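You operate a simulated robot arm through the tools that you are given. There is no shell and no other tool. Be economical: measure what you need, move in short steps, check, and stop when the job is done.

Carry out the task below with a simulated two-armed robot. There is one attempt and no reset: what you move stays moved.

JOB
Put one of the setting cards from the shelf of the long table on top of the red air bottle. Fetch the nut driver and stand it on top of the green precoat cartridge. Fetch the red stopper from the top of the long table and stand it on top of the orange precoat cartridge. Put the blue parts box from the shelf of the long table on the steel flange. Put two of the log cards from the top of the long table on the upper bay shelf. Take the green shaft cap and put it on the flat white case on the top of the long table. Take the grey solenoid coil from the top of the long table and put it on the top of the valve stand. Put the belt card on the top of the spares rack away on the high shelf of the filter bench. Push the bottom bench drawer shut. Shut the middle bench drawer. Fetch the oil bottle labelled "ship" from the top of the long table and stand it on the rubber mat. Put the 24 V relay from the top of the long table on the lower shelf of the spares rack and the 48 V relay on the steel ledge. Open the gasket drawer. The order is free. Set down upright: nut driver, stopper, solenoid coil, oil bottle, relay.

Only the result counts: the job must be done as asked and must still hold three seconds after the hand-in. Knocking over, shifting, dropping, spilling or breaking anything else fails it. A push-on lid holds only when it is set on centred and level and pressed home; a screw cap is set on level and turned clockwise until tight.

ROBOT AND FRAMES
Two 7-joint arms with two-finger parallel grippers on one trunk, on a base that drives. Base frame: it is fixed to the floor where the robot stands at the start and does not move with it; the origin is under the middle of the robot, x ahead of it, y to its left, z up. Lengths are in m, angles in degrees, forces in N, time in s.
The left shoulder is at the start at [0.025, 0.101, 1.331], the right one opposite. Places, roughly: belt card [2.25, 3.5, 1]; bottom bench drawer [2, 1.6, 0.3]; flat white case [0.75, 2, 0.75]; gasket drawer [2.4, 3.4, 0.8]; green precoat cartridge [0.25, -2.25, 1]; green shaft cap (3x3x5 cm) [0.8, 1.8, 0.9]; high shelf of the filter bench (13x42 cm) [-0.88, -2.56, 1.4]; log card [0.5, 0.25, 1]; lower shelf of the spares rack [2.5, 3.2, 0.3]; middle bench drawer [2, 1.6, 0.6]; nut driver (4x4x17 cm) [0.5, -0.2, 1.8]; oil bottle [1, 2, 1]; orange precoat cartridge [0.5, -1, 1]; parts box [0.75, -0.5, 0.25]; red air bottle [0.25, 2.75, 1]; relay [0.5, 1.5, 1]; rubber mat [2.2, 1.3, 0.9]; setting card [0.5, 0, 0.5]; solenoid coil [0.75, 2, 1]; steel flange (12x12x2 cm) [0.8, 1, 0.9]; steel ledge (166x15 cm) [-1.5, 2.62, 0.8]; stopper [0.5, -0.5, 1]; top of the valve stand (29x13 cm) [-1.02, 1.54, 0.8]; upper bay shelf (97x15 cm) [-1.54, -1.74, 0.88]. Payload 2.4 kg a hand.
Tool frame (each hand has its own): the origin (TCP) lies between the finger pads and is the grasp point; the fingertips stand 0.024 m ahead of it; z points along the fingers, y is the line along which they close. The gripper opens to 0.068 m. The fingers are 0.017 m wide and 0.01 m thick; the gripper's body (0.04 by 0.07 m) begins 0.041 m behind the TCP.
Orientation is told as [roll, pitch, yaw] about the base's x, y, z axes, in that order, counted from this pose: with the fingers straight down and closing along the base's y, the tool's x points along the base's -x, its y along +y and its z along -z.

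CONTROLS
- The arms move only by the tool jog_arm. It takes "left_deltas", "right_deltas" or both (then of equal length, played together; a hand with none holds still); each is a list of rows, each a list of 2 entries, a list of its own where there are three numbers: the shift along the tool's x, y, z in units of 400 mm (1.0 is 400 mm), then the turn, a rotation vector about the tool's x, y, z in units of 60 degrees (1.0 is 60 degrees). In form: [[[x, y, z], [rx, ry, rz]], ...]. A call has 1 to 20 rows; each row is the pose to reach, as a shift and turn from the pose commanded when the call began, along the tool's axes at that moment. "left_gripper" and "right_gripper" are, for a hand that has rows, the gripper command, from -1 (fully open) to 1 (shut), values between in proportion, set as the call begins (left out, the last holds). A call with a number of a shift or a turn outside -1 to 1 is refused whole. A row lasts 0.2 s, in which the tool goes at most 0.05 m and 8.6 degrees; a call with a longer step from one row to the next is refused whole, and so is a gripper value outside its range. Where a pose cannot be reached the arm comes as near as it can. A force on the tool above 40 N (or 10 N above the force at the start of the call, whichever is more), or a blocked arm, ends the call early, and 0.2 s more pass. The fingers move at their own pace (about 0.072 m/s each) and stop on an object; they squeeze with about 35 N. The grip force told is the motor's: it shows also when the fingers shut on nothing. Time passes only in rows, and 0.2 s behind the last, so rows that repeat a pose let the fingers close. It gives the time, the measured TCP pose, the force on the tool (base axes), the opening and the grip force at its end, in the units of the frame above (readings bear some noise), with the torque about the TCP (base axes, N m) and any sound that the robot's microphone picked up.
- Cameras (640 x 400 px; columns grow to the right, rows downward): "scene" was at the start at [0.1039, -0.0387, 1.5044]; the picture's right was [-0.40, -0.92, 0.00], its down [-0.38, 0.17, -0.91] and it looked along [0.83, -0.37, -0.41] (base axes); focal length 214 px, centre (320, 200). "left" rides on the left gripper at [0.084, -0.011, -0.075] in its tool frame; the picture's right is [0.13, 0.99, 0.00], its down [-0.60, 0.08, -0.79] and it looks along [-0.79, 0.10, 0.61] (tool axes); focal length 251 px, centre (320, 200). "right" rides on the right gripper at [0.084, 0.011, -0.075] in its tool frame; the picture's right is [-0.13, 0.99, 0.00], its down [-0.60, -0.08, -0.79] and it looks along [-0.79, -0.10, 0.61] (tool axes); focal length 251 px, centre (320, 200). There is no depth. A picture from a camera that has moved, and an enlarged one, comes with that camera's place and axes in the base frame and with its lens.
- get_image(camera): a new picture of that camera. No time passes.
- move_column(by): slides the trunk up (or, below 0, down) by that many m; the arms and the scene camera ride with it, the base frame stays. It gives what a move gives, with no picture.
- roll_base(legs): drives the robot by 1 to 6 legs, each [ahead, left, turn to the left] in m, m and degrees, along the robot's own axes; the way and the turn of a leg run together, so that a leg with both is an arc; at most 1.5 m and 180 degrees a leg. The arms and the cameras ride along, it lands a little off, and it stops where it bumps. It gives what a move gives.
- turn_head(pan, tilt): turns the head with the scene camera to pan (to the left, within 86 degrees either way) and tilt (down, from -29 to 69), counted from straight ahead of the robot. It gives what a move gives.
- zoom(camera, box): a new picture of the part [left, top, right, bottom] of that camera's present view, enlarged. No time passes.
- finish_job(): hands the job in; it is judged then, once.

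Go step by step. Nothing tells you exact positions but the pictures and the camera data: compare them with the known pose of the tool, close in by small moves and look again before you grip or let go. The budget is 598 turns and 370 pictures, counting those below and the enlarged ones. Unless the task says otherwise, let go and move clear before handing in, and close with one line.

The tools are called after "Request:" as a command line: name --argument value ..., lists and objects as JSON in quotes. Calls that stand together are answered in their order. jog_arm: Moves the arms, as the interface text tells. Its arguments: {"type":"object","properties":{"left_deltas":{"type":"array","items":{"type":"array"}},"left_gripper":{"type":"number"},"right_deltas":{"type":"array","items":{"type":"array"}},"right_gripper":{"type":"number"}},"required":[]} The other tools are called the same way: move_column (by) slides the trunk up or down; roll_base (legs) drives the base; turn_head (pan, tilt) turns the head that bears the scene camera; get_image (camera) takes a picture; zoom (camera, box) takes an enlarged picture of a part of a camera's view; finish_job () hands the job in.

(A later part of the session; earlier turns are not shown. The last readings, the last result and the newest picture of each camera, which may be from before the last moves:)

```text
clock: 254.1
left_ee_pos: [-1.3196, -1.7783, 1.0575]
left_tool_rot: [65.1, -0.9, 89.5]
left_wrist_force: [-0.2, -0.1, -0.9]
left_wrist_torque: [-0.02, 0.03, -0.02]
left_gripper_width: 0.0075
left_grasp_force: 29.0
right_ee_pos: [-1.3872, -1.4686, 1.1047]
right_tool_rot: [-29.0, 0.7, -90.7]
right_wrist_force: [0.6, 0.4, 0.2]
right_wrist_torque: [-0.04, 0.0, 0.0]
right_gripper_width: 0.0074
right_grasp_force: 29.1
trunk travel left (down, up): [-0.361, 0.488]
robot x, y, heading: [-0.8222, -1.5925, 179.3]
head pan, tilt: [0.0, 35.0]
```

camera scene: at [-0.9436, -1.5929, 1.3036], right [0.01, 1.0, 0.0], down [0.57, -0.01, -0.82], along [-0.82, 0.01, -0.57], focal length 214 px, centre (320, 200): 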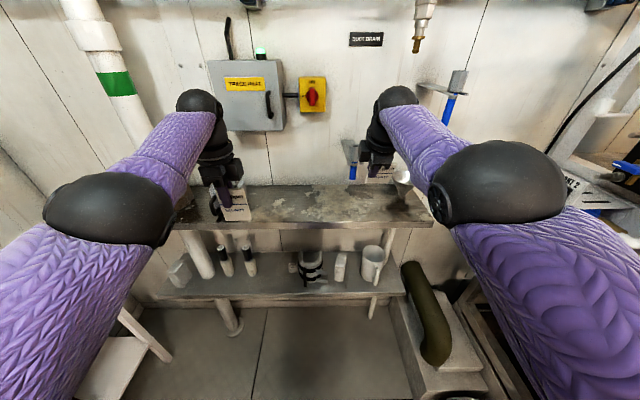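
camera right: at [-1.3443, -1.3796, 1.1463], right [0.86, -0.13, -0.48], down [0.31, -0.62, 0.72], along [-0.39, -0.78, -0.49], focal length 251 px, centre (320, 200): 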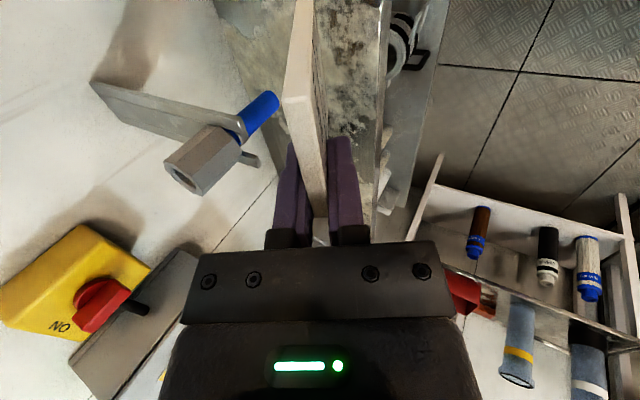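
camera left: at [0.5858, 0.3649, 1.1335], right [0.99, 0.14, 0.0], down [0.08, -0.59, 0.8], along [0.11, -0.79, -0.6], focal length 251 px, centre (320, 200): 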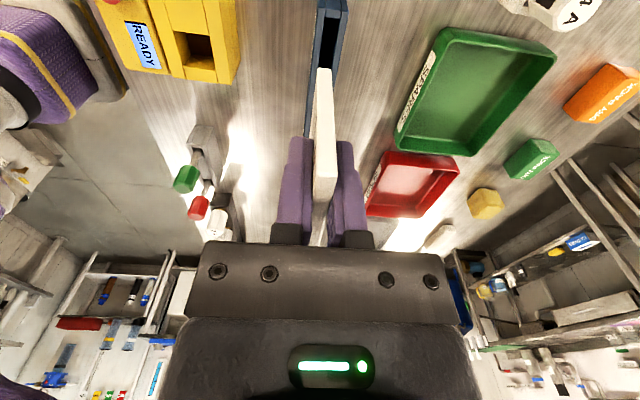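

Request:
jog_arm --right_deltas '[[[0.1, 0.03, 0], [-0.1, 0, 0]], [[0.2, 0.06, 0], [-0.2, 0, 0]], [[0.25, 0.14, -0.04], [-0.3, 0, 0]], [[0.25, 0.22, -0.08], [-0.4, 0, 0]], [[0.25, 0.3, -0.12], [-0.48, 0, 0]]]'

```text
clock: 255.3
left_ee_pos: [-1.3205, -1.7774, 1.0582]
left_tool_rot: [64.9, -0.9, 89.5]
left_wrist_force: [-1.2, 0.8, 0.7]
left_wrist_torque: [0.02, -0.01, -0.01]
left_gripper_width: 0.0076
left_grasp_force: 29.7
right_ee_pos: [-1.319, -1.3732, 1.0952]
right_tool_rot: [-9.0, 0.7, -90.6]
right_wrist_force: [-0.2, -0.6, -0.1]
right_wrist_torque: [-0.03, -0.02, 0.0]
right_gripper_width: 0.0073
right_grasp_force: 29.6
right hand out of reach, approached as far as the arm can: row 1, 2, 4, 5
trunk travel left (down, up): [-0.361, 0.488]
robot x, y, heading: [-0.8209, -1.5937, 179.2]
head pan, tilt: [0.0, 35.0]
```

Request:
roll_base --legs '[[0, -0.07, 0], [0.16, 0, 0]]'

Request:
get_image --camera "scene"

Request:
get_image --camera "left"

```text
clock: 257.4
left_ee_pos: [-1.4618, -1.7034, 1.0614]
left_tool_rot: [65.1, -1.0, 89.3]
left_wrist_force: [-0.3, -0.6, -0.3]
left_wrist_torque: [0.0, 0.0, -0.01]
left_gripper_width: 0.0073
left_grasp_force: 29.7
right_ee_pos: [-1.4592, -1.3006, 1.0973]
right_tool_rot: [-9.1, 0.7, -90.8]
right_wrist_force: [-1.3, 0.0, -0.3]
right_wrist_torque: [0.03, -0.03, 0.0]
right_gripper_width: 0.0073
right_grasp_force: 29.9
trunk travel left (down, up): [-0.361, 0.488]
robot x, y, heading: [-0.9674, -1.5179, 179.1]
head pan, tilt: [0.0, 35.0]
stopped in leg 2: the robot was blocked; the commanded pose is now the measured one
```

```text
244 pictures are left
camera scene: at [-1.0853, -1.5205, 1.3043], right [0.02, 1.0, 0.0], down [0.57, -0.01, -0.82], along [-0.82, 0.02, -0.57], focal length 214 px, centre (320, 200)
```

scene: 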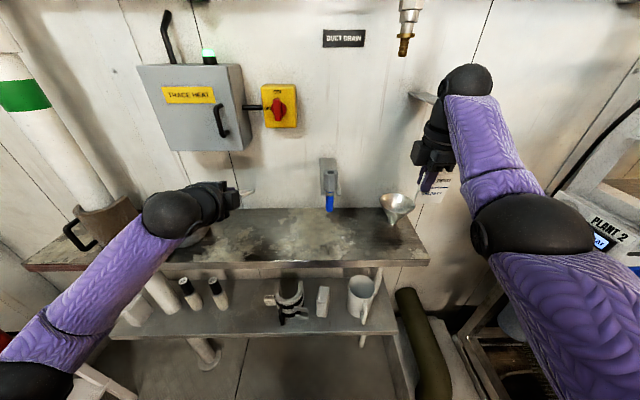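

```text
243 pictures are left
camera left: at [-1.3901, -1.7889, 1.081], right [-0.42, -0.14, 0.9], down [0.69, 0.59, 0.41], along [-0.59, 0.8, -0.15], focal length 251 px, centre (320, 200)
```

left: 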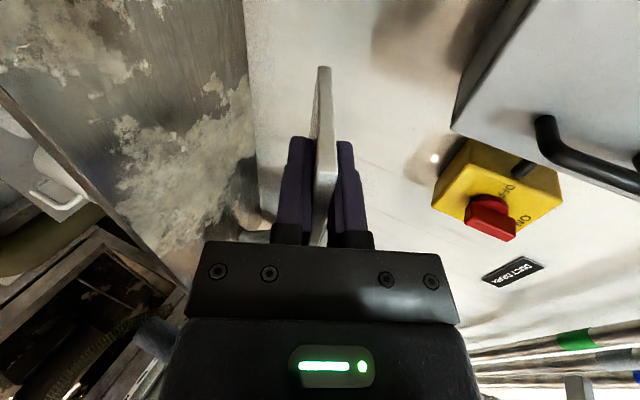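

Request:
jog_arm --left_deltas '[[[0, -0.05, 0.06], [0, 0, 0]], [[0, -0.11, 0.12], [0, 0, 0]], [[0, -0.17, 0.18], [0, 0, 0]], [[0, -0.2, 0.225], [0, 0, 0]], [[0, -0.2, 0.225], [0, 0, 0]]]'

Request:
get_image --camera "scene"

Request:
get_image --camera "left"

```text
clock: 258.6
left_ee_pos: [-1.5135, -1.701, 0.9528]
left_tool_rot: [65.2, -0.9, 89.2]
left_wrist_force: [0.2, 0.7, -0.3]
left_wrist_torque: [0.01, 0.0, -0.03]
left_gripper_width: 0.0074
left_grasp_force: 29.3
right_ee_pos: [-1.4594, -1.3008, 1.0986]
right_tool_rot: [-9.1, 0.7, -90.7]
right_wrist_force: [0.4, 0.7, -0.2]
right_wrist_torque: [-0.01, -0.02, 0.01]
right_gripper_width: 0.0073
right_grasp_force: 29.6
trunk travel left (down, up): [-0.361, 0.488]
robot x, y, heading: [-0.9705, -1.5183, 179.0]
head pan, tilt: [0.0, 35.0]
```

```text
242 pictures are left
camera scene: at [-1.085, -1.5204, 1.3043], right [0.02, 1.0, 0.0], down [0.57, -0.01, -0.82], along [-0.82, 0.01, -0.57], focal length 214 px, centre (320, 200)
```

scene: 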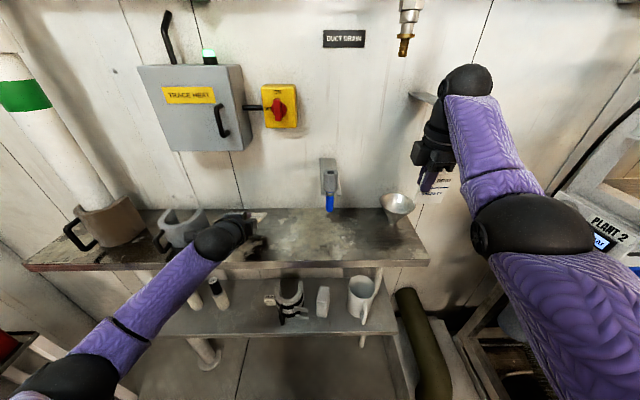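

```text
241 pictures are left
camera left: at [-1.4407, -1.7862, 0.9722], right [-0.42, -0.14, 0.9], down [0.69, 0.59, 0.41], along [-0.59, 0.8, -0.15], focal length 251 px, centre (320, 200)
```

left: 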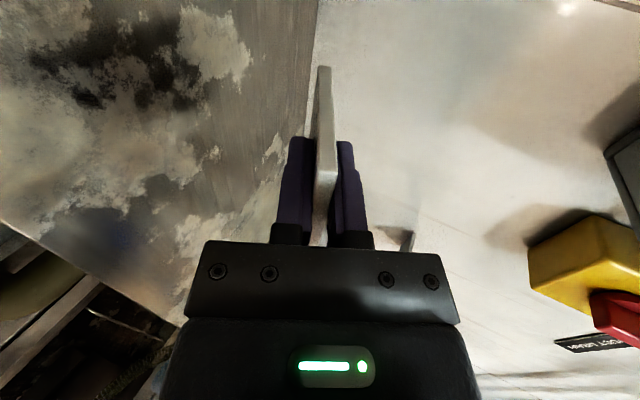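

Request:
jog_arm --left_deltas '[[[0, -0.03, 0.01], [0, 0, 0]], [[0, -0.057, 0.016], [0, 0, 0]], [[0, -0.057, 0.016], [0, 0, 0]]]'

Request:
jog_arm --left_deltas '[[[0, -0.01, 0.0], [0, 0, 0]], [[0, -0.02, 0.0], [0, 0, 0]], [[0, -0.02, 0.0], [0, 0, 0]]]'

Request:
get_image --camera "left"

```text
clock: 259.4
left_ee_pos: [-1.5087, -1.7015, 0.9267]
left_tool_rot: [65.2, -0.8, 89.3]
left_wrist_force: [-0.4, 0.2, -1.0]
left_wrist_torque: [0.03, -0.02, 0.0]
left_gripper_width: 0.0074
left_grasp_force: 29.7
right_ee_pos: [-1.4611, -1.2996, 1.0978]
right_tool_rot: [-9.2, 0.8, -90.8]
right_wrist_force: [-0.1, -0.1, 0.1]
right_wrist_torque: [-0.01, 0.01, 0.01]
right_gripper_width: 0.0071
right_grasp_force: 29.3
trunk travel left (down, up): [-0.361, 0.488]
robot x, y, heading: [-0.966, -1.5226, 179.1]
head pan, tilt: [0.0, 35.0]
```

```text
clock: 260.2
left_ee_pos: [-1.5037, -1.7009, 0.9204]
left_tool_rot: [65.3, -0.9, 89.4]
left_wrist_force: [-0.4, -0.2, -0.6]
left_wrist_torque: [-0.03, 0.0, -0.03]
left_gripper_width: 0.0073
left_grasp_force: 29.8
right_ee_pos: [-1.4598, -1.3, 1.0984]
right_tool_rot: [-9.3, 0.6, -90.8]
right_wrist_force: [-0.4, 0.6, -0.3]
right_wrist_torque: [-0.02, 0.03, 0.0]
right_gripper_width: 0.0073
right_grasp_force: 29.3
trunk travel left (down, up): [-0.361, 0.488]
robot x, y, heading: [-0.9719, -1.5184, 178.9]
head pan, tilt: [0.0, 35.0]
```

```text
240 pictures are left
camera left: at [-1.431, -1.7856, 0.9406], right [-0.42, -0.14, 0.9], down [0.69, 0.59, 0.41], along [-0.59, 0.8, -0.15], focal length 251 px, centre (320, 200)
```

left: 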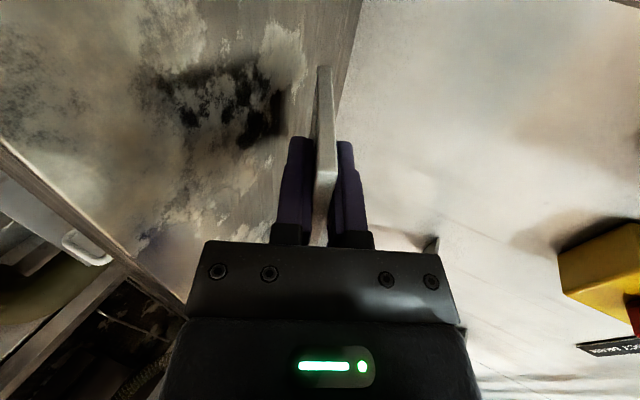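

Request:
jog_arm --left_deltas '[[[0, -0.015, 0.007], [0, 0, 0]], [[0, -0.03, 0.014], [0, 0, 0]], [[0, -0.03, 0.014], [0, 0, 0]]]'

Request:
jog_arm --left_deltas '[[[0, 0, 0], [0, 0, 0]], [[0, 0, 0], [0, 0, 0]], [[0, 0, 0], [0, 0, 0]]]' --left_gripper 0.2

Request:
get_image --camera "left"

```text
clock: 261.0
left_ee_pos: [-1.502, -1.7002, 0.9096]
left_tool_rot: [65.6, -0.9, 89.2]
left_wrist_force: [3.6, -0.5, 21.6]
left_wrist_torque: [-0.27, 1.23, 0.05]
left_gripper_width: 0.0077
left_grasp_force: 29.1
right_ee_pos: [-1.4585, -1.3004, 1.0991]
right_tool_rot: [-9.1, 0.7, -90.7]
right_wrist_force: [0.7, -0.6, 0.0]
right_wrist_torque: [0.02, 0.04, 0.03]
right_gripper_width: 0.0078
right_grasp_force: 29.7
trunk travel left (down, up): [-0.361, 0.488]
robot x, y, heading: [-0.971, -1.5191, 178.8]
head pan, tilt: [0.0, 35.0]
```

```text
clock: 261.8
left_ee_pos: [-1.5012, -1.7002, 0.9074]
left_tool_rot: [65.3, -0.9, 89.3]
left_wrist_force: [2.6, -2.2, 14.7]
left_wrist_torque: [-0.18, 0.14, 0.06]
left_gripper_width: 0.0174
left_grasp_force: 0.0
right_ee_pos: [-1.4596, -1.3006, 1.0991]
right_tool_rot: [-9.2, 0.6, -90.7]
right_wrist_force: [-0.1, 0.3, -1.5]
right_wrist_torque: [-0.03, -0.02, 0.01]
right_gripper_width: 0.0074
right_grasp_force: 29.5
trunk travel left (down, up): [-0.361, 0.488]
robot x, y, heading: [-0.9698, -1.5193, 179.2]
head pan, tilt: [0.0, 35.0]
```

```text
239 pictures are left
camera left: at [-1.4293, -1.7854, 0.9274], right [-0.42, -0.14, 0.9], down [0.69, 0.59, 0.41], along [-0.59, 0.8, -0.15], focal length 251 px, centre (320, 200)
```

left: 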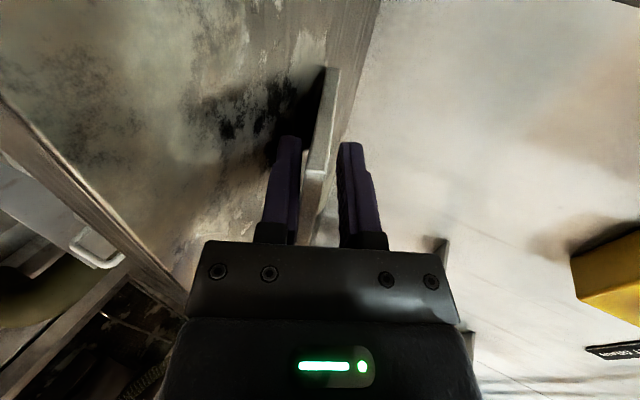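

Request:
jog_arm --left_deltas '[[[0, 0, -0.05], [0, 0, 0]], [[0, 0, -0.1], [0, 0, 0]], [[0, 0, -0.2], [0, 0, 0]], [[0, 0, -0.3], [0, 0, 0]]]' --left_gripper -0.2

Request:
get_image --camera "scene"

```text
clock: 262.8
left_ee_pos: [-1.3932, -1.7026, 0.9588]
left_tool_rot: [65.2, -1.0, 89.3]
left_wrist_force: [0.2, 0.0, 0.0]
left_wrist_torque: [-0.03, -0.02, 0.03]
left_gripper_width: 0.0407
left_grasp_force: 0.1
right_ee_pos: [-1.4593, -1.3002, 1.0988]
right_tool_rot: [-9.1, 0.8, -90.7]
right_wrist_force: [-0.3, 0.1, -1.3]
right_wrist_torque: [-0.04, -0.02, -0.02]
right_gripper_width: 0.0072
right_grasp_force: 29.6
trunk travel left (down, up): [-0.361, 0.488]
robot x, y, heading: [-0.965, -1.5195, 179.1]
head pan, tilt: [0.0, 35.0]
```

```text
238 pictures are left
camera scene: at [-1.085, -1.5206, 1.3043], right [0.02, 1.0, 0.0], down [0.57, -0.01, -0.82], along [-0.82, 0.01, -0.57], focal length 214 px, centre (320, 200)
```

scene: 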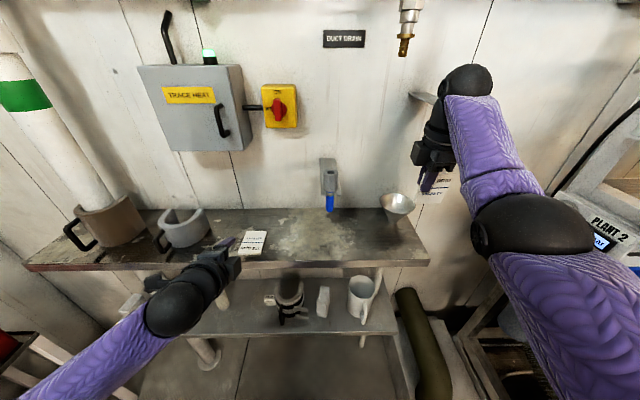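

Left card lies flat on the shelf. Now the right card at y≈-1.42.

Request:
roll_base --legs '[[0, 0.07, 0]]'

Request:
jog_arm --right_deltas '[[[-0.01, 0, 0], [0.12, 0, 0]], [[-0.03, 0, 0], [0.24, 0, 0]], [[-0.05, 0, 0], [0.36, 0, 0]], [[-0.07, 0, 0], [0.48, 0, 0]], [[-0.09, 0, 0], [0.6, 0, 0]], [[-0.11, 0, 0], [0.72, 0, 0]], [[-0.12, 0, 0], [0.84, 0, 0]], [[-0.12, 0, 0], [0.94, 0, 0]]]'

Request:
get_image --camera "scene"

```text
clock: 263.8
left_ee_pos: [-1.4004, -1.7724, 0.9564]
left_tool_rot: [64.9, -0.9, 89.3]
left_wrist_force: [0.3, 0.4, -0.1]
left_wrist_torque: [0.02, -0.04, -0.01]
left_gripper_width: 0.0407
left_grasp_force: 0.0
right_ee_pos: [-1.4681, -1.3706, 1.0953]
right_tool_rot: [-8.7, 0.7, -90.9]
right_wrist_force: [0.3, -0.5, -0.8]
right_wrist_torque: [0.0, -0.04, 0.0]
right_gripper_width: 0.0072
right_grasp_force: 29.9
trunk travel left (down, up): [-0.361, 0.488]
robot x, y, heading: [-0.9714, -1.5899, 179.0]
head pan, tilt: [0.0, 35.0]
```

```text
clock: 265.6
left_ee_pos: [-1.3985, -1.7721, 0.957]
left_tool_rot: [64.9, -0.9, 89.5]
left_wrist_force: [0.9, 0.9, 1.0]
left_wrist_torque: [0.01, 0.01, 0.0]
left_gripper_width: 0.0411
left_grasp_force: 0.1
right_ee_pos: [-1.4684, -1.418, 1.0944]
right_tool_rot: [-65.3, 0.6, -90.7]
right_wrist_force: [0.0, -0.5, -0.8]
right_wrist_torque: [0.0, 0.0, 0.0]
right_gripper_width: 0.0073
right_grasp_force: 29.8
trunk travel left (down, up): [-0.361, 0.488]
robot x, y, heading: [-0.9699, -1.5899, 179.2]
head pan, tilt: [0.0, 35.0]
```

```text
237 pictures are left
camera scene: at [-1.0935, -1.5899, 1.3035], right [0.02, 1.0, 0.0], down [0.57, -0.01, -0.82], along [-0.82, 0.01, -0.57], focal length 214 px, centre (320, 200)
```

scene: 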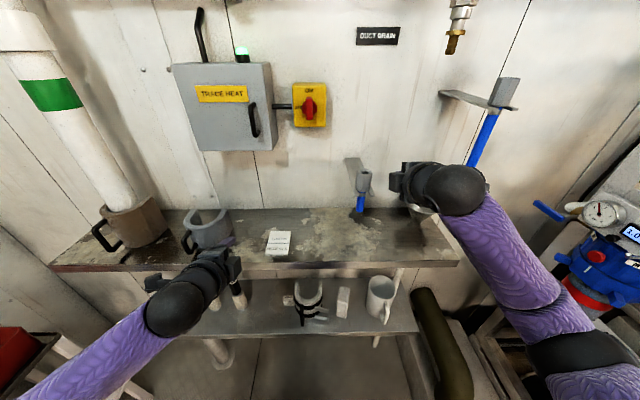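

Request:
jog_arm --right_deltas '[[[0, 0.09, 0.05], [0, 0, 0]], [[0, 0.18, 0.1], [0, 0, 0]], [[0, 0.27, 0.16], [0, 0, 0]], [[0, 0.34, 0.24], [0, 0, 0]], [[0, 0.345, 0.255], [0, 0, 0]], [[0, 0.345, 0.255], [0, 0, 0]]]'

Request:
get_image --camera "right"

```text
clock: 267.0
left_ee_pos: [-1.4005, -1.7735, 0.9577]
left_tool_rot: [64.9, -0.9, 89.4]
left_wrist_force: [-0.1, -0.5, 0.0]
left_wrist_torque: [0.03, -0.01, 0.03]
left_gripper_width: 0.0408
left_grasp_force: 0.1
right_ee_pos: [-1.5022, -1.4151, 0.9247]
right_tool_rot: [-65.2, 0.7, -90.7]
right_wrist_force: [-0.8, -0.2, -0.8]
right_wrist_torque: [-0.02, -0.04, -0.01]
right_gripper_width: 0.0074
right_grasp_force: 29.3
trunk travel left (down, up): [-0.361, 0.488]
robot x, y, heading: [-0.9691, -1.5893, 178.7]
head pan, tilt: [0.0, 35.0]
```

```text
236 pictures are left
camera right: at [-1.4282, -1.3323, 0.9471], right [0.41, -0.12, -0.9], down [0.68, -0.62, 0.4], along [-0.61, -0.78, -0.17], focal length 251 px, centre (320, 200)
```

right: 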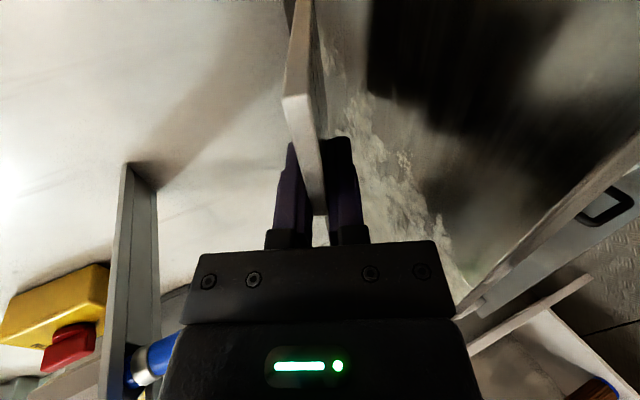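

Request:
jog_arm --right_deltas '[[[0, 0.012, 0.004], [0, 0, 0]], [[0, 0.024, 0.006], [0, 0, 0]], [[0, 0.03, 0.006], [0, 0, 0]]]'

Request:
jog_arm --right_deltas '[[[0, 0, 0], [0, 0, 0]], [[0, 0, 0], [0, 0, 0]], [[0, 0, 0], [0, 0, 0]]]' --right_gripper 0.2

Request:
jog_arm --right_deltas '[[[0, 0, -0.05], [0, 0, 0]], [[0, 0, -0.1], [0, 0, 0]], [[0, 0, -0.2], [0, 0, 0]], [[0, 0, -0.3], [0, 0, 0]]]' --right_gripper -0.2

Request:
get_image --camera "scene"

```text
clock: 267.8
left_ee_pos: [-1.3994, -1.7732, 0.9576]
left_tool_rot: [64.9, -0.8, 89.4]
left_wrist_force: [0.8, 0.5, 0.0]
left_wrist_torque: [-0.03, -0.04, -0.04]
left_gripper_width: 0.041
left_grasp_force: 0.1
right_ee_pos: [-1.4997, -1.4161, 0.9126]
right_tool_rot: [-65.1, 0.7, -90.7]
right_wrist_force: [0.6, -0.2, -0.6]
right_wrist_torque: [-0.04, -0.04, 0.01]
right_gripper_width: 0.0073
right_grasp_force: 29.7
trunk travel left (down, up): [-0.361, 0.488]
robot x, y, heading: [-0.9693, -1.5921, 179.0]
head pan, tilt: [0.0, 35.0]
```

```text
clock: 268.6
left_ee_pos: [-1.4001, -1.7729, 0.9571]
left_tool_rot: [64.9, -0.8, 89.3]
left_wrist_force: [0.2, -0.9, 0.7]
left_wrist_torque: [-0.01, -0.01, 0.02]
left_gripper_width: 0.0409
left_grasp_force: 0.1
right_ee_pos: [-1.499, -1.4168, 0.9137]
right_tool_rot: [-65.2, 0.8, -90.7]
right_wrist_force: [1.0, 0.1, 0.6]
right_wrist_torque: [-0.01, 0.01, -0.01]
right_gripper_width: 0.0274
right_grasp_force: 0.2
trunk travel left (down, up): [-0.361, 0.488]
robot x, y, heading: [-0.968, -1.5922, 179.0]
head pan, tilt: [0.0, 35.0]
```

```text
clock: 269.6
left_ee_pos: [-1.4004, -1.7722, 0.9574]
left_tool_rot: [64.9, -0.9, 89.4]
left_wrist_force: [-0.3, 0.5, 0.2]
left_wrist_torque: [0.0, -0.01, 0.03]
left_gripper_width: 0.041
left_grasp_force: 0.0
right_ee_pos: [-1.3934, -1.4189, 0.9636]
right_tool_rot: [-65.1, 0.6, -90.9]
right_wrist_force: [0.0, 0.2, 0.5]
right_wrist_torque: [0.01, -0.02, -0.04]
right_gripper_width: 0.0411
right_grasp_force: 0.0
trunk travel left (down, up): [-0.361, 0.488]
robot x, y, heading: [-0.9668, -1.5872, 179.2]
head pan, tilt: [0.0, 35.0]
```

```text
235 pictures are left
camera scene: at [-1.0933, -1.5899, 1.3036], right [0.02, 1.0, 0.0], down [0.57, -0.01, -0.82], along [-0.82, 0.01, -0.57], focal length 214 px, centre (320, 200)
```

scene: 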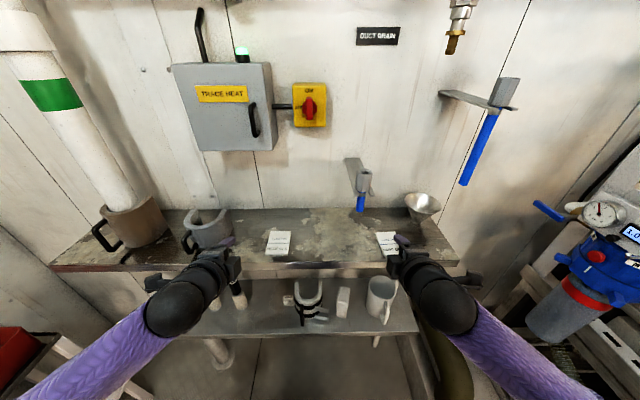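

Both log cards are on the bay shelf. Next the setting card on the table's lower shelf: drive back there.

Request:
roll_base --legs '[[-0.5, 0, 0], [0, -0.15, 0], [0, 0, 179], [0, 1.28, 0]]'

Request:
turn_head --pan 0 --tilt 45

Request:
get_image --camera "scene"

```text
clock: 287.0
left_ee_pos: [0.0028, 0.0087, 0.956]
left_tool_rot: [64.9, -0.9, -91.7]
left_wrist_force: [-0.3, -0.1, 0.2]
left_wrist_torque: [-0.02, -0.01, -0.01]
left_gripper_width: 0.0409
left_grasp_force: 0.0
right_ee_pos: [-0.01, -0.3464, 0.964]
right_tool_rot: [-65.2, 0.7, 88.2]
right_wrist_force: [0.5, -0.6, -0.1]
right_wrist_torque: [0.02, 0.04, -0.02]
right_gripper_width: 0.0405
right_grasp_force: 0.0
trunk travel left (down, up): [-0.361, 0.488]
robot x, y, heading: [-0.4279, -0.1651, -2.0]
head pan, tilt: [0.0, 35.0]
```

```text
clock: 287.7
left_ee_pos: [0.0019, 0.008, 0.9567]
left_tool_rot: [64.9, -0.9, -91.7]
left_wrist_force: [0.1, -0.6, 0.3]
left_wrist_torque: [0.01, -0.05, 0.02]
left_gripper_width: 0.0407
left_grasp_force: 0.0
right_ee_pos: [-0.0107, -0.3477, 0.9634]
right_tool_rot: [-65.3, 0.7, 88.3]
right_wrist_force: [0.6, 0.5, -1.1]
right_wrist_torque: [0.0, 0.03, 0.04]
right_gripper_width: 0.0408
right_grasp_force: 0.1
trunk travel left (down, up): [-0.361, 0.488]
robot x, y, heading: [-0.4287, -0.168, -2.3]
head pan, tilt: [0.0, 45.0]
```

```text
234 pictures are left
camera scene: at [-0.3094, -0.172, 1.2888], right [-0.04, -1.0, 0.0], down [-0.71, 0.03, -0.71], along [0.71, -0.03, -0.71], focal length 214 px, centre (320, 200)
```

scene: 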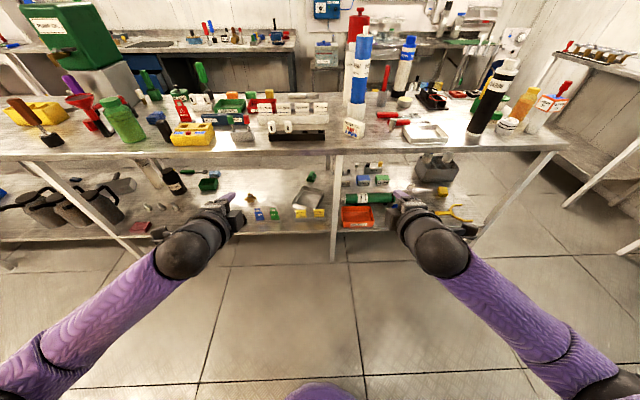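

Request:
move_column --by -0.33

Request:
turn_head --pan 0 --tilt 30

Request:
zoom --camera "scene" --box '[240, 180, 380, 280]'

```text
clock: 290.9
left_ee_pos: [0.0013, 0.0073, 0.6268]
left_tool_rot: [64.9, -0.9, -91.8]
left_wrist_force: [0.7, 0.1, 0.8]
left_wrist_torque: [0.03, 0.01, 0.01]
left_gripper_width: 0.0406
left_grasp_force: 0.0
right_ee_pos: [-0.0102, -0.3464, 0.6332]
right_tool_rot: [-65.2, 0.8, 88.2]
right_wrist_force: [0.2, -1.2, -0.4]
right_wrist_torque: [0.0, 0.02, 0.0]
right_gripper_width: 0.0409
right_grasp_force: 0.1
trunk travel left (down, up): [-0.031, 0.818]
robot x, y, heading: [-0.4297, -0.168, -2.3]
head pan, tilt: [0.0, 45.0]
```

```text
clock: 291.7
left_ee_pos: [0.0016, 0.0082, 0.6283]
left_tool_rot: [65.0, -1.0, -91.7]
left_wrist_force: [0.1, 0.0, -0.3]
left_wrist_torque: [-0.01, 0.05, -0.02]
left_gripper_width: 0.0408
left_grasp_force: 0.0
right_ee_pos: [-0.011, -0.3468, 0.6332]
right_tool_rot: [-65.2, 0.7, 88.3]
right_wrist_force: [-0.6, 0.3, 0.2]
right_wrist_torque: [0.01, 0.01, 0.04]
right_gripper_width: 0.0406
right_grasp_force: 0.0
trunk travel left (down, up): [-0.031, 0.818]
robot x, y, heading: [-0.4332, -0.1656, -1.9]
head pan, tilt: [0.0, 30.0]
```

```text
4.00 times, centred on (310, 230) of scene
camera zoom: at [-0.2109, -0.1755, 0.9733], right [-0.04, -1.0, 0.0], down [-0.5, 0.02, -0.87], along [0.86, -0.03, -0.5], focal length 858 px, centre (360, 80)
```

zoom: 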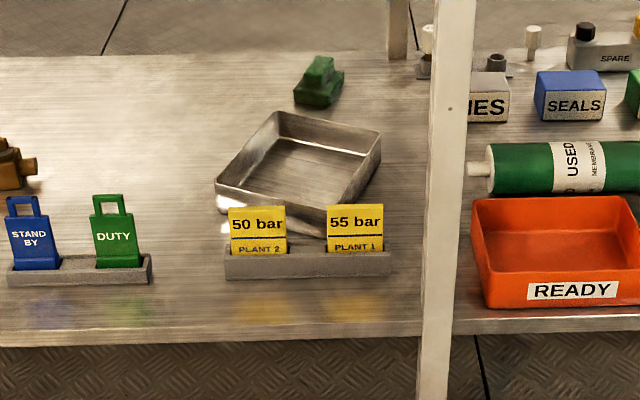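

50-bar card base is at about (0.465,-0.098,0.385). I prepare the left hand tool-down in front of the table.

Request:
jog_arm --left_deltas '[[[0, -0.05, 0.03], [0.12, 0, 0]], [[0, -0.1, 0.06], [0.24, 0, 0]], [[0, -0.15, 0.08], [0.36, 0, 0]], [[0, -0.2, 0.1], [0.48, 0, 0]], [[0, -0.25, 0.12], [0.6, 0, 0]], [[0, -0.295, 0.137], [0.72, 0, 0]], [[0, -0.295, 0.137], [0.84, 0, 0]]]' --left_gripper -1

Request:
roll_base --legs '[[0, -0.11, 2.0]]'

```text
clock: 293.3
left_ee_pos: [0.0022, 0.0056, 0.4956]
left_tool_rot: [14.4, -0.8, -91.8]
left_wrist_force: [0.1, 0.3, 0.5]
left_wrist_torque: [-0.01, 0.01, -0.01]
left_gripper_width: 0.0676
left_grasp_force: 0.0
right_ee_pos: [-0.0098, -0.3455, 0.6341]
right_tool_rot: [-65.2, 0.7, 88.2]
right_wrist_force: [-0.2, 0.0, 0.6]
right_wrist_torque: [-0.03, 0.0, 0.01]
right_gripper_width: 0.0406
right_grasp_force: 0.1
trunk travel left (down, up): [-0.031, 0.818]
robot x, y, heading: [-0.4284, -0.1684, -2.0]
head pan, tilt: [0.0, 30.0]
```

```text
clock: 294.5
left_ee_pos: [-0.0073, -0.0893, 0.4981]
left_tool_rot: [14.6, -0.9, -89.7]
left_wrist_force: [0.1, -0.6, -0.3]
left_wrist_torque: [-0.01, 0.02, 0.0]
left_gripper_width: 0.0682
left_grasp_force: 0.1
right_ee_pos: [-0.0064, -0.443, 0.6341]
right_tool_rot: [-65.2, 0.7, 90.2]
right_wrist_force: [0.1, 0.4, -1.1]
right_wrist_torque: [0.01, 0.0, -0.02]
right_gripper_width: 0.0407
right_grasp_force: 0.2
trunk travel left (down, up): [-0.031, 0.818]
robot x, y, heading: [-0.4356, -0.2779, -0.0]
head pan, tilt: [0.0, 30.0]
```

Request:
roll_base --legs '[[0.43, 0, 0]]'

Request:
get_image --camera "left"

Request:
get_image --camera "scene"

```text
clock: 297.2
left_ee_pos: [0.4323, -0.088, 0.4984]
left_tool_rot: [14.5, -0.9, -89.5]
left_wrist_force: [-0.3, 0.0, -0.3]
left_wrist_torque: [0.01, -0.03, 0.02]
left_gripper_width: 0.068
left_grasp_force: 0.0
right_ee_pos: [0.4331, -0.4414, 0.6342]
right_tool_rot: [-65.2, 0.6, 90.4]
right_wrist_force: [0.6, -0.9, -0.2]
right_wrist_torque: [0.02, 0.0, 0.02]
right_gripper_width: 0.0408
right_grasp_force: 0.0
trunk travel left (down, up): [-0.031, 0.818]
robot x, y, heading: [0.0064, -0.2779, 0.1]
head pan, tilt: [0.0, 30.0]
```

```text
232 pictures are left
camera left: at [0.4023, -0.0038, 0.5659], right [0.96, 0.14, 0.25], down [-0.12, -0.59, 0.8], along [0.26, -0.79, -0.55], focal length 251 px, centre (320, 200)
```

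left: 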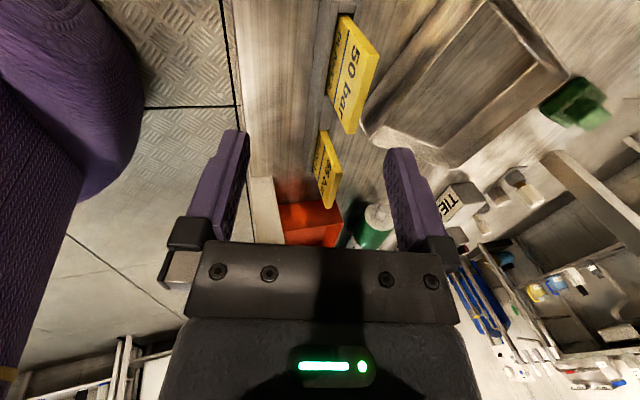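

```text
231 pictures are left
camera scene: at [0.2262, -0.2773, 0.9733], right [0.0, -1.0, 0.0], down [-0.5, 0.0, -0.87], along [0.87, 0.0, -0.5], focal length 214 px, centre (320, 200)
```

scene: 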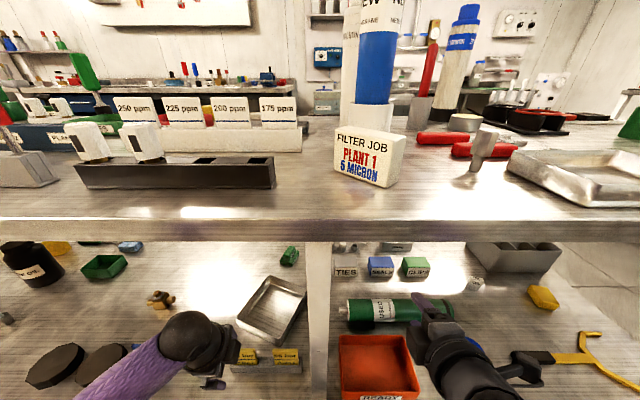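

Request:
jog_arm --left_deltas '[[[0, 0.05, 0.01], [0.12, 0, 0]], [[0, 0.1, 0.025], [0.24, 0, 0]], [[0, 0.109, 0.028], [0.36, 0, 0]], [[0, 0.109, 0.028], [0.44, 0, 0]], [[0, 0.109, 0.028], [0.44, 0, 0]]]'

Request:
get_image --camera "left"

```text
clock: 298.4
left_ee_pos: [0.4777, -0.087, 0.4974]
left_tool_rot: [-12.0, -0.8, -89.5]
left_wrist_force: [0.2, -0.1, 0.4]
left_wrist_torque: [0.01, 0.01, -0.01]
left_gripper_width: 0.0681
left_grasp_force: 0.0
right_ee_pos: [0.4331, -0.4404, 0.6335]
right_tool_rot: [-65.2, 0.6, 90.4]
right_wrist_force: [-0.9, 0.1, -0.2]
right_wrist_torque: [0.0, 0.0, 0.02]
right_gripper_width: 0.0408
right_grasp_force: 0.0
trunk travel left (down, up): [-0.031, 0.818]
robot x, y, heading: [0.0072, -0.2802, -0.0]
head pan, tilt: [0.0, 30.0]
```

```text
230 pictures are left
camera left: at [0.4824, -0.0023, 0.5721], right [0.97, 0.13, -0.21], down [0.25, -0.59, 0.77], along [-0.02, -0.8, -0.61], focal length 251 px, centre (320, 200)
```

left: 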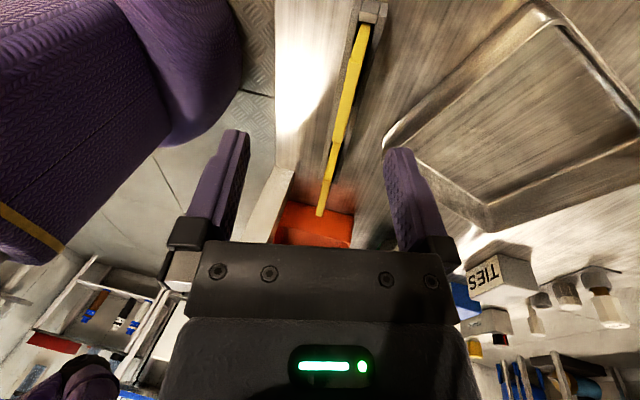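

Request:
jog_arm --left_deltas '[[[0, 0.01, 0.05], [0, 0, 0]], [[0, 0.02, 0.1], [0, 0, 0]], [[0, 0.03, 0.14], [0, 0, 0]], [[0, 0.036, 0.171], [0, 0, 0]], [[0, 0.036, 0.171], [0, 0, 0]]]' --left_gripper -0.45

Request:
get_image --camera "left"

```text
clock: 299.6
left_ee_pos: [0.4761, -0.089, 0.4257]
left_tool_rot: [-12.0, -0.9, -89.4]
left_wrist_force: [-0.9, 0.3, -0.4]
left_wrist_torque: [-0.01, -0.03, 0.02]
left_gripper_width: 0.0493
left_grasp_force: 0.1
right_ee_pos: [0.4324, -0.4408, 0.6339]
right_tool_rot: [-65.2, 0.7, 90.4]
right_wrist_force: [0.2, 0.6, 0.5]
right_wrist_torque: [0.01, 0.01, -0.01]
right_gripper_width: 0.0408
right_grasp_force: 0.0
trunk travel left (down, up): [-0.031, 0.818]
robot x, y, heading: [0.0087, -0.2807, -0.3]
head pan, tilt: [0.0, 30.0]
```

```text
229 pictures are left
camera left: at [0.4816, -0.0037, 0.5003], right [0.97, 0.13, -0.21], down [0.25, -0.59, 0.77], along [-0.02, -0.8, -0.61], focal length 251 px, centre (320, 200)
```

left: 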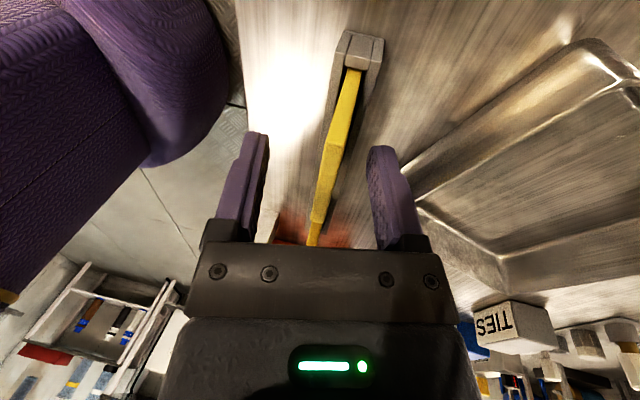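

Request:
jog_arm --left_deltas '[[[0, 0, 0], [0, 0, 0]], [[0, 0, 0], [0, 0, 0]], [[0, 0, 0], [0, 0, 0]], [[0, 0, 0], [0, 0, 0]]]' --left_gripper 1

Request:
get_image --camera "left"

```text
clock: 300.6
left_ee_pos: [0.4775, -0.09, 0.4266]
left_tool_rot: [-11.7, -0.9, -89.5]
left_wrist_force: [19.6, 1.7, -0.2]
left_wrist_torque: [0.1, -1.06, -0.16]
left_gripper_width: 0.0119
left_grasp_force: 32.1
right_ee_pos: [0.4332, -0.4418, 0.6336]
right_tool_rot: [-65.1, 0.7, 90.3]
right_wrist_force: [-0.5, 0.0, -0.2]
right_wrist_torque: [0.07, -0.01, -0.02]
right_gripper_width: 0.0407
right_grasp_force: 0.0
trunk travel left (down, up): [-0.031, 0.818]
robot x, y, heading: [0.0084, -0.2796, -0.3]
head pan, tilt: [0.0, 30.0]
```

```text
228 pictures are left
camera left: at [0.483, -0.0039, 0.5008], right [0.97, 0.13, -0.2], down [0.24, -0.59, 0.77], along [-0.02, -0.8, -0.6], focal length 251 px, centre (320, 200)
```

left: 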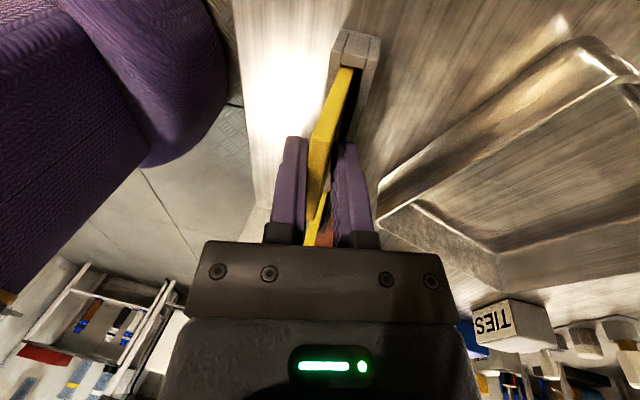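

The pads aren't parallel with the card; I reopen, level the hand and regrip.

Request:
jog_arm --left_deltas '[[[0, 0, 0], [0, 0, 0]], [[0, 0, 0], [0, 0, 0]], [[0, 0, 0], [-0.1, 0, 0]], [[0, 0, 0], [-0.2, 0, 0]], [[0, 0, 0], [-0.2, 0, 0]]]' --left_gripper -0.45

Request:
get_image --camera "left"

Request:
zoom --camera "scene" --box '[200, 300, 360, 400]'

```text
clock: 301.8
left_ee_pos: [0.4778, -0.0889, 0.4258]
left_tool_rot: [0.0, -0.8, -89.5]
left_wrist_force: [-0.4, -0.6, -0.4]
left_wrist_torque: [0.02, 0.02, -0.06]
left_gripper_width: 0.0492
left_grasp_force: 0.1
right_ee_pos: [0.4324, -0.4407, 0.6335]
right_tool_rot: [-65.2, 0.7, 90.4]
right_wrist_force: [-0.3, 0.3, -0.5]
right_wrist_torque: [0.01, 0.03, -0.01]
right_gripper_width: 0.041
right_grasp_force: 0.1
trunk travel left (down, up): [-0.031, 0.818]
robot x, y, heading: [0.0035, -0.2755, -0.0]
head pan, tilt: [0.0, 30.0]
```

```text
227 pictures are left
camera left: at [0.466, -0.0039, 0.5012], right [0.99, 0.14, 0.0], down [0.08, -0.59, 0.8], along [0.11, -0.79, -0.6], focal length 251 px, centre (320, 200)
```

left: 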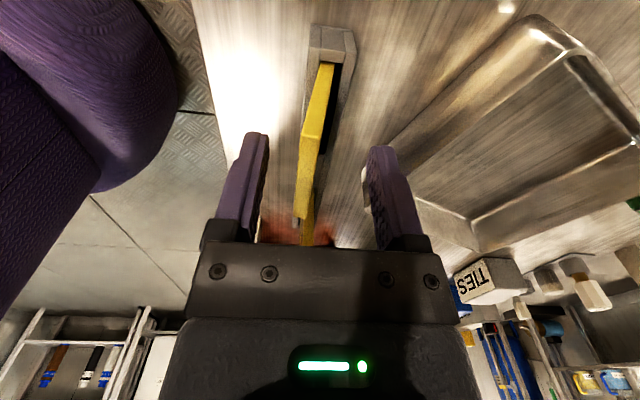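

```text
4.00 times, centred on (280, 350) of scene
camera zoom: at [0.2262, -0.2773, 0.9733], right [0.0, -1.0, 0.0], down [-0.5, 0.0, -0.87], along [0.87, 0.0, -0.5], focal length 858 px, centre (480, -400)
```

zoom: 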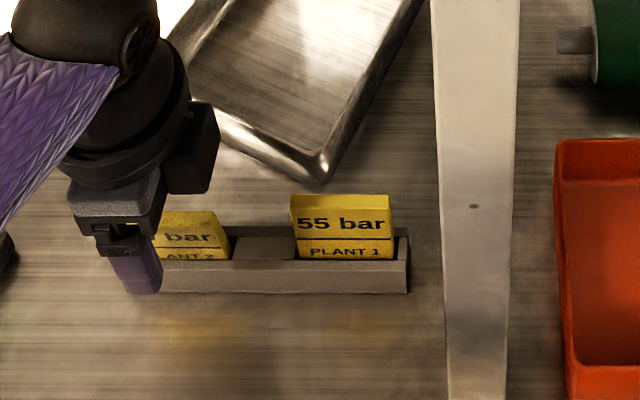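

Request:
jog_arm --left_deltas '[[[-0.03, -0.012, 0], [-0.1, 0, 0]], [[-0.03, -0.012, 0], [-0.1, 0, 0]]]'

Request:
jog_arm --left_deltas '[[[0, 0, 0], [0, 0, 0]], [[0, 0, 0], [0, 0, 0]], [[0, 0, 0], [0, 0, 0]], [[0, 0, 0], [0, 0, 0]]]' --left_gripper 1

Request:
get_image --camera "left"

```text
clock: 302.4
left_ee_pos: [0.4723, -0.1018, 0.4279]
left_tool_rot: [6.1, -1.0, -89.5]
left_wrist_force: [1.0, 0.4, 0.0]
left_wrist_torque: [-0.02, 0.01, 0.01]
left_gripper_width: 0.0492
left_grasp_force: 0.2
right_ee_pos: [0.4349, -0.4413, 0.6342]
right_tool_rot: [-65.3, 0.7, 90.4]
right_wrist_force: [-0.4, -0.4, 0.3]
right_wrist_torque: [0.01, -0.02, 0.0]
right_gripper_width: 0.041
right_grasp_force: 0.0
trunk travel left (down, up): [-0.031, 0.818]
robot x, y, heading: [0.0072, -0.281, -0.0]
head pan, tilt: [0.0, 30.0]
```

```text
clock: 303.4
left_ee_pos: [0.4721, -0.1017, 0.4288]
left_tool_rot: [6.0, -0.8, -89.5]
left_wrist_force: [-0.7, 0.7, 0.1]
left_wrist_torque: [0.05, 0.02, -0.04]
left_gripper_width: 0.0074
left_grasp_force: 29.7
right_ee_pos: [0.4328, -0.4408, 0.6334]
right_tool_rot: [-65.2, 0.7, 90.4]
right_wrist_force: [0.0, 0.4, -1.0]
right_wrist_torque: [0.02, -0.01, -0.03]
right_gripper_width: 0.041
right_grasp_force: 0.1
trunk travel left (down, up): [-0.031, 0.818]
robot x, y, heading: [0.0077, -0.2775, 0.1]
head pan, tilt: [0.0, 30.0]
```

```text
225 pictures are left
camera left: at [0.4537, -0.0167, 0.5004], right [0.98, 0.14, 0.1], down [0.0, -0.59, 0.81], along [0.17, -0.79, -0.58], focal length 251 px, centre (320, 200)
```

left: 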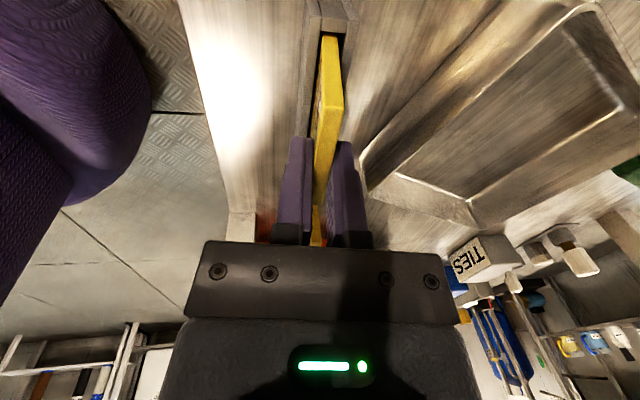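

Request:
jog_arm --left_deltas '[[[0, 0.005, -0.05], [0, 0, 0]], [[0, 0.01, -0.1], [0, 0, 0]], [[0, 0.015, -0.15], [0, 0, 0]], [[0, 0.02, -0.2], [0, 0, 0]]]'

Request:
get_image --camera "left"

```text
clock: 304.4
left_ee_pos: [0.4696, -0.0983, 0.5069]
left_tool_rot: [6.0, -0.8, -89.5]
left_wrist_force: [-0.5, -0.6, -1.1]
left_wrist_torque: [0.0, -0.01, 0.01]
left_gripper_width: 0.0072
left_grasp_force: 29.7
right_ee_pos: [0.4327, -0.4406, 0.6334]
right_tool_rot: [-65.2, 0.7, 90.4]
right_wrist_force: [0.0, 0.3, -0.4]
right_wrist_torque: [-0.01, -0.01, -0.02]
right_gripper_width: 0.0409
right_grasp_force: 0.2
trunk travel left (down, up): [-0.031, 0.818]
robot x, y, heading: [0.0064, -0.2771, -0.1]
head pan, tilt: [0.0, 30.0]
```

```text
224 pictures are left
camera left: at [0.4508, -0.0142, 0.5796], right [0.98, 0.14, 0.1], down [0.0, -0.59, 0.81], along [0.17, -0.79, -0.58], focal length 251 px, centre (320, 200)
```

left: 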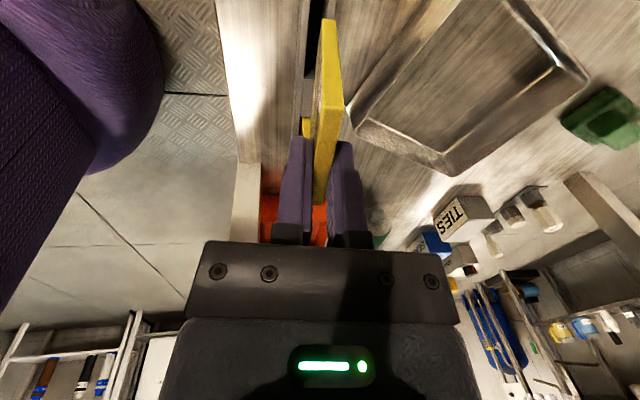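

Card free. I back out, raise, and drive north along the corridor.

Request:
roll_base --legs '[[-0.45, 0, 0]]'

Request:
move_column --by 0.4

Request:
roll_base --legs '[[0, 1.4, 0]]'

Request:
turn_head --pan 55 --tilt 20

Request:
get_image --camera "scene"

Request:
turn_head --pan 10 --tilt 35

Request:
get_image --camera "scene"

```text
clock: 307.1
left_ee_pos: [0.0288, -0.0992, 0.5078]
left_tool_rot: [6.0, -0.9, -89.2]
left_wrist_force: [-0.4, 0.0, -0.7]
left_wrist_torque: [-0.03, 0.04, 0.01]
left_gripper_width: 0.0072
left_grasp_force: 29.6
right_ee_pos: [-0.0076, -0.4413, 0.6336]
right_tool_rot: [-65.2, 0.7, 90.7]
right_wrist_force: [0.1, -0.2, 0.7]
right_wrist_torque: [0.01, -0.01, 0.0]
right_gripper_width: 0.0408
right_grasp_force: 0.0
trunk travel left (down, up): [-0.031, 0.818]
robot x, y, heading: [-0.4304, -0.2761, 0.6]
head pan, tilt: [0.0, 30.0]
```

```text
clock: 310.9
left_ee_pos: [0.0282, -0.0986, 0.9066]
left_tool_rot: [6.1, -0.8, -89.2]
left_wrist_force: [1.1, 0.0, -1.0]
left_wrist_torque: [-0.03, -0.02, -0.02]
left_gripper_width: 0.007
left_grasp_force: 29.7
right_ee_pos: [-0.0059, -0.4399, 1.0335]
right_tool_rot: [-65.1, 0.7, 90.8]
right_wrist_force: [-0.2, -0.3, 0.7]
right_wrist_torque: [-0.02, 0.0, 0.03]
right_gripper_width: 0.0406
right_grasp_force: 0.0
trunk travel left (down, up): [-0.431, 0.418]
robot x, y, heading: [-0.4339, -0.2824, 0.6]
head pan, tilt: [0.0, 30.0]
```

```text
clock: 317.9
left_ee_pos: [-0.0061, 1.3204, 0.9074]
left_tool_rot: [6.2, -0.9, -87.9]
left_wrist_force: [-0.2, -0.7, -0.9]
left_wrist_torque: [-0.03, -0.05, 0.0]
left_gripper_width: 0.0069
left_grasp_force: 29.8
right_ee_pos: [-0.0328, 0.976, 1.0339]
right_tool_rot: [-65.3, 0.7, 92.3]
right_wrist_force: [-0.4, 0.6, -0.5]
right_wrist_torque: [0.01, 0.02, 0.0]
right_gripper_width: 0.0407
right_grasp_force: 0.0
trunk travel left (down, up): [-0.431, 0.418]
robot x, y, heading: [-0.4638, 1.1273, 1.7]
head pan, tilt: [0.0, 30.0]
```

```text
clock: 319.1
left_ee_pos: [-0.0061, 1.3206, 0.9068]
left_tool_rot: [6.0, -1.0, -87.8]
left_wrist_force: [-0.4, -0.8, -0.8]
left_wrist_torque: [-0.03, -0.01, 0.01]
left_gripper_width: 0.0071
left_grasp_force: 29.7
right_ee_pos: [-0.0318, 0.9777, 1.0321]
right_tool_rot: [-65.2, 0.8, 92.2]
right_wrist_force: [0.3, 0.2, 0.5]
right_wrist_torque: [0.02, 0.0, 0.0]
right_gripper_width: 0.0408
right_grasp_force: 0.1
trunk travel left (down, up): [-0.431, 0.418]
robot x, y, heading: [-0.4626, 1.1242, 1.9]
head pan, tilt: [55.0, 20.0]
```

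```text
223 pictures are left
camera scene: at [-0.3829, 1.2057, 1.3979], right [0.84, -0.55, 0.0], down [-0.19, -0.29, -0.94], along [0.51, 0.79, -0.34], focal length 214 px, centre (320, 200)
```

scene: 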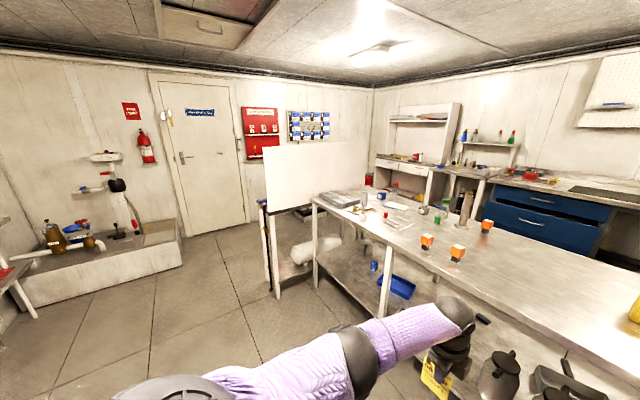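

```text
clock: 320.3
left_ee_pos: [-0.0053, 1.3199, 0.9072]
left_tool_rot: [6.1, -0.9, -87.8]
left_wrist_force: [-0.4, -0.1, 0.3]
left_wrist_torque: [-0.03, -0.02, 0.0]
left_gripper_width: 0.0074
left_grasp_force: 29.7
right_ee_pos: [-0.0321, 0.9779, 1.0337]
right_tool_rot: [-65.2, 0.7, 92.1]
right_wrist_force: [-0.2, 0.6, -0.3]
right_wrist_torque: [-0.03, 0.03, -0.02]
right_gripper_width: 0.0406
right_grasp_force: 0.1
trunk travel left (down, up): [-0.431, 0.418]
robot x, y, heading: [-0.4651, 1.1279, 1.8]
head pan, tilt: [10.0, 35.0]
```

```text
222 pictures are left
camera scene: at [-0.3477, 1.1459, 1.3741], right [0.21, -0.98, 0.0], down [-0.56, -0.12, -0.82], along [0.8, 0.17, -0.57], focal length 214 px, centre (320, 200)
```

scene: 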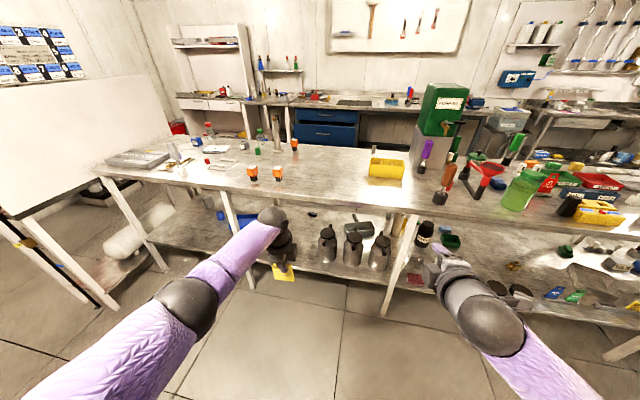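

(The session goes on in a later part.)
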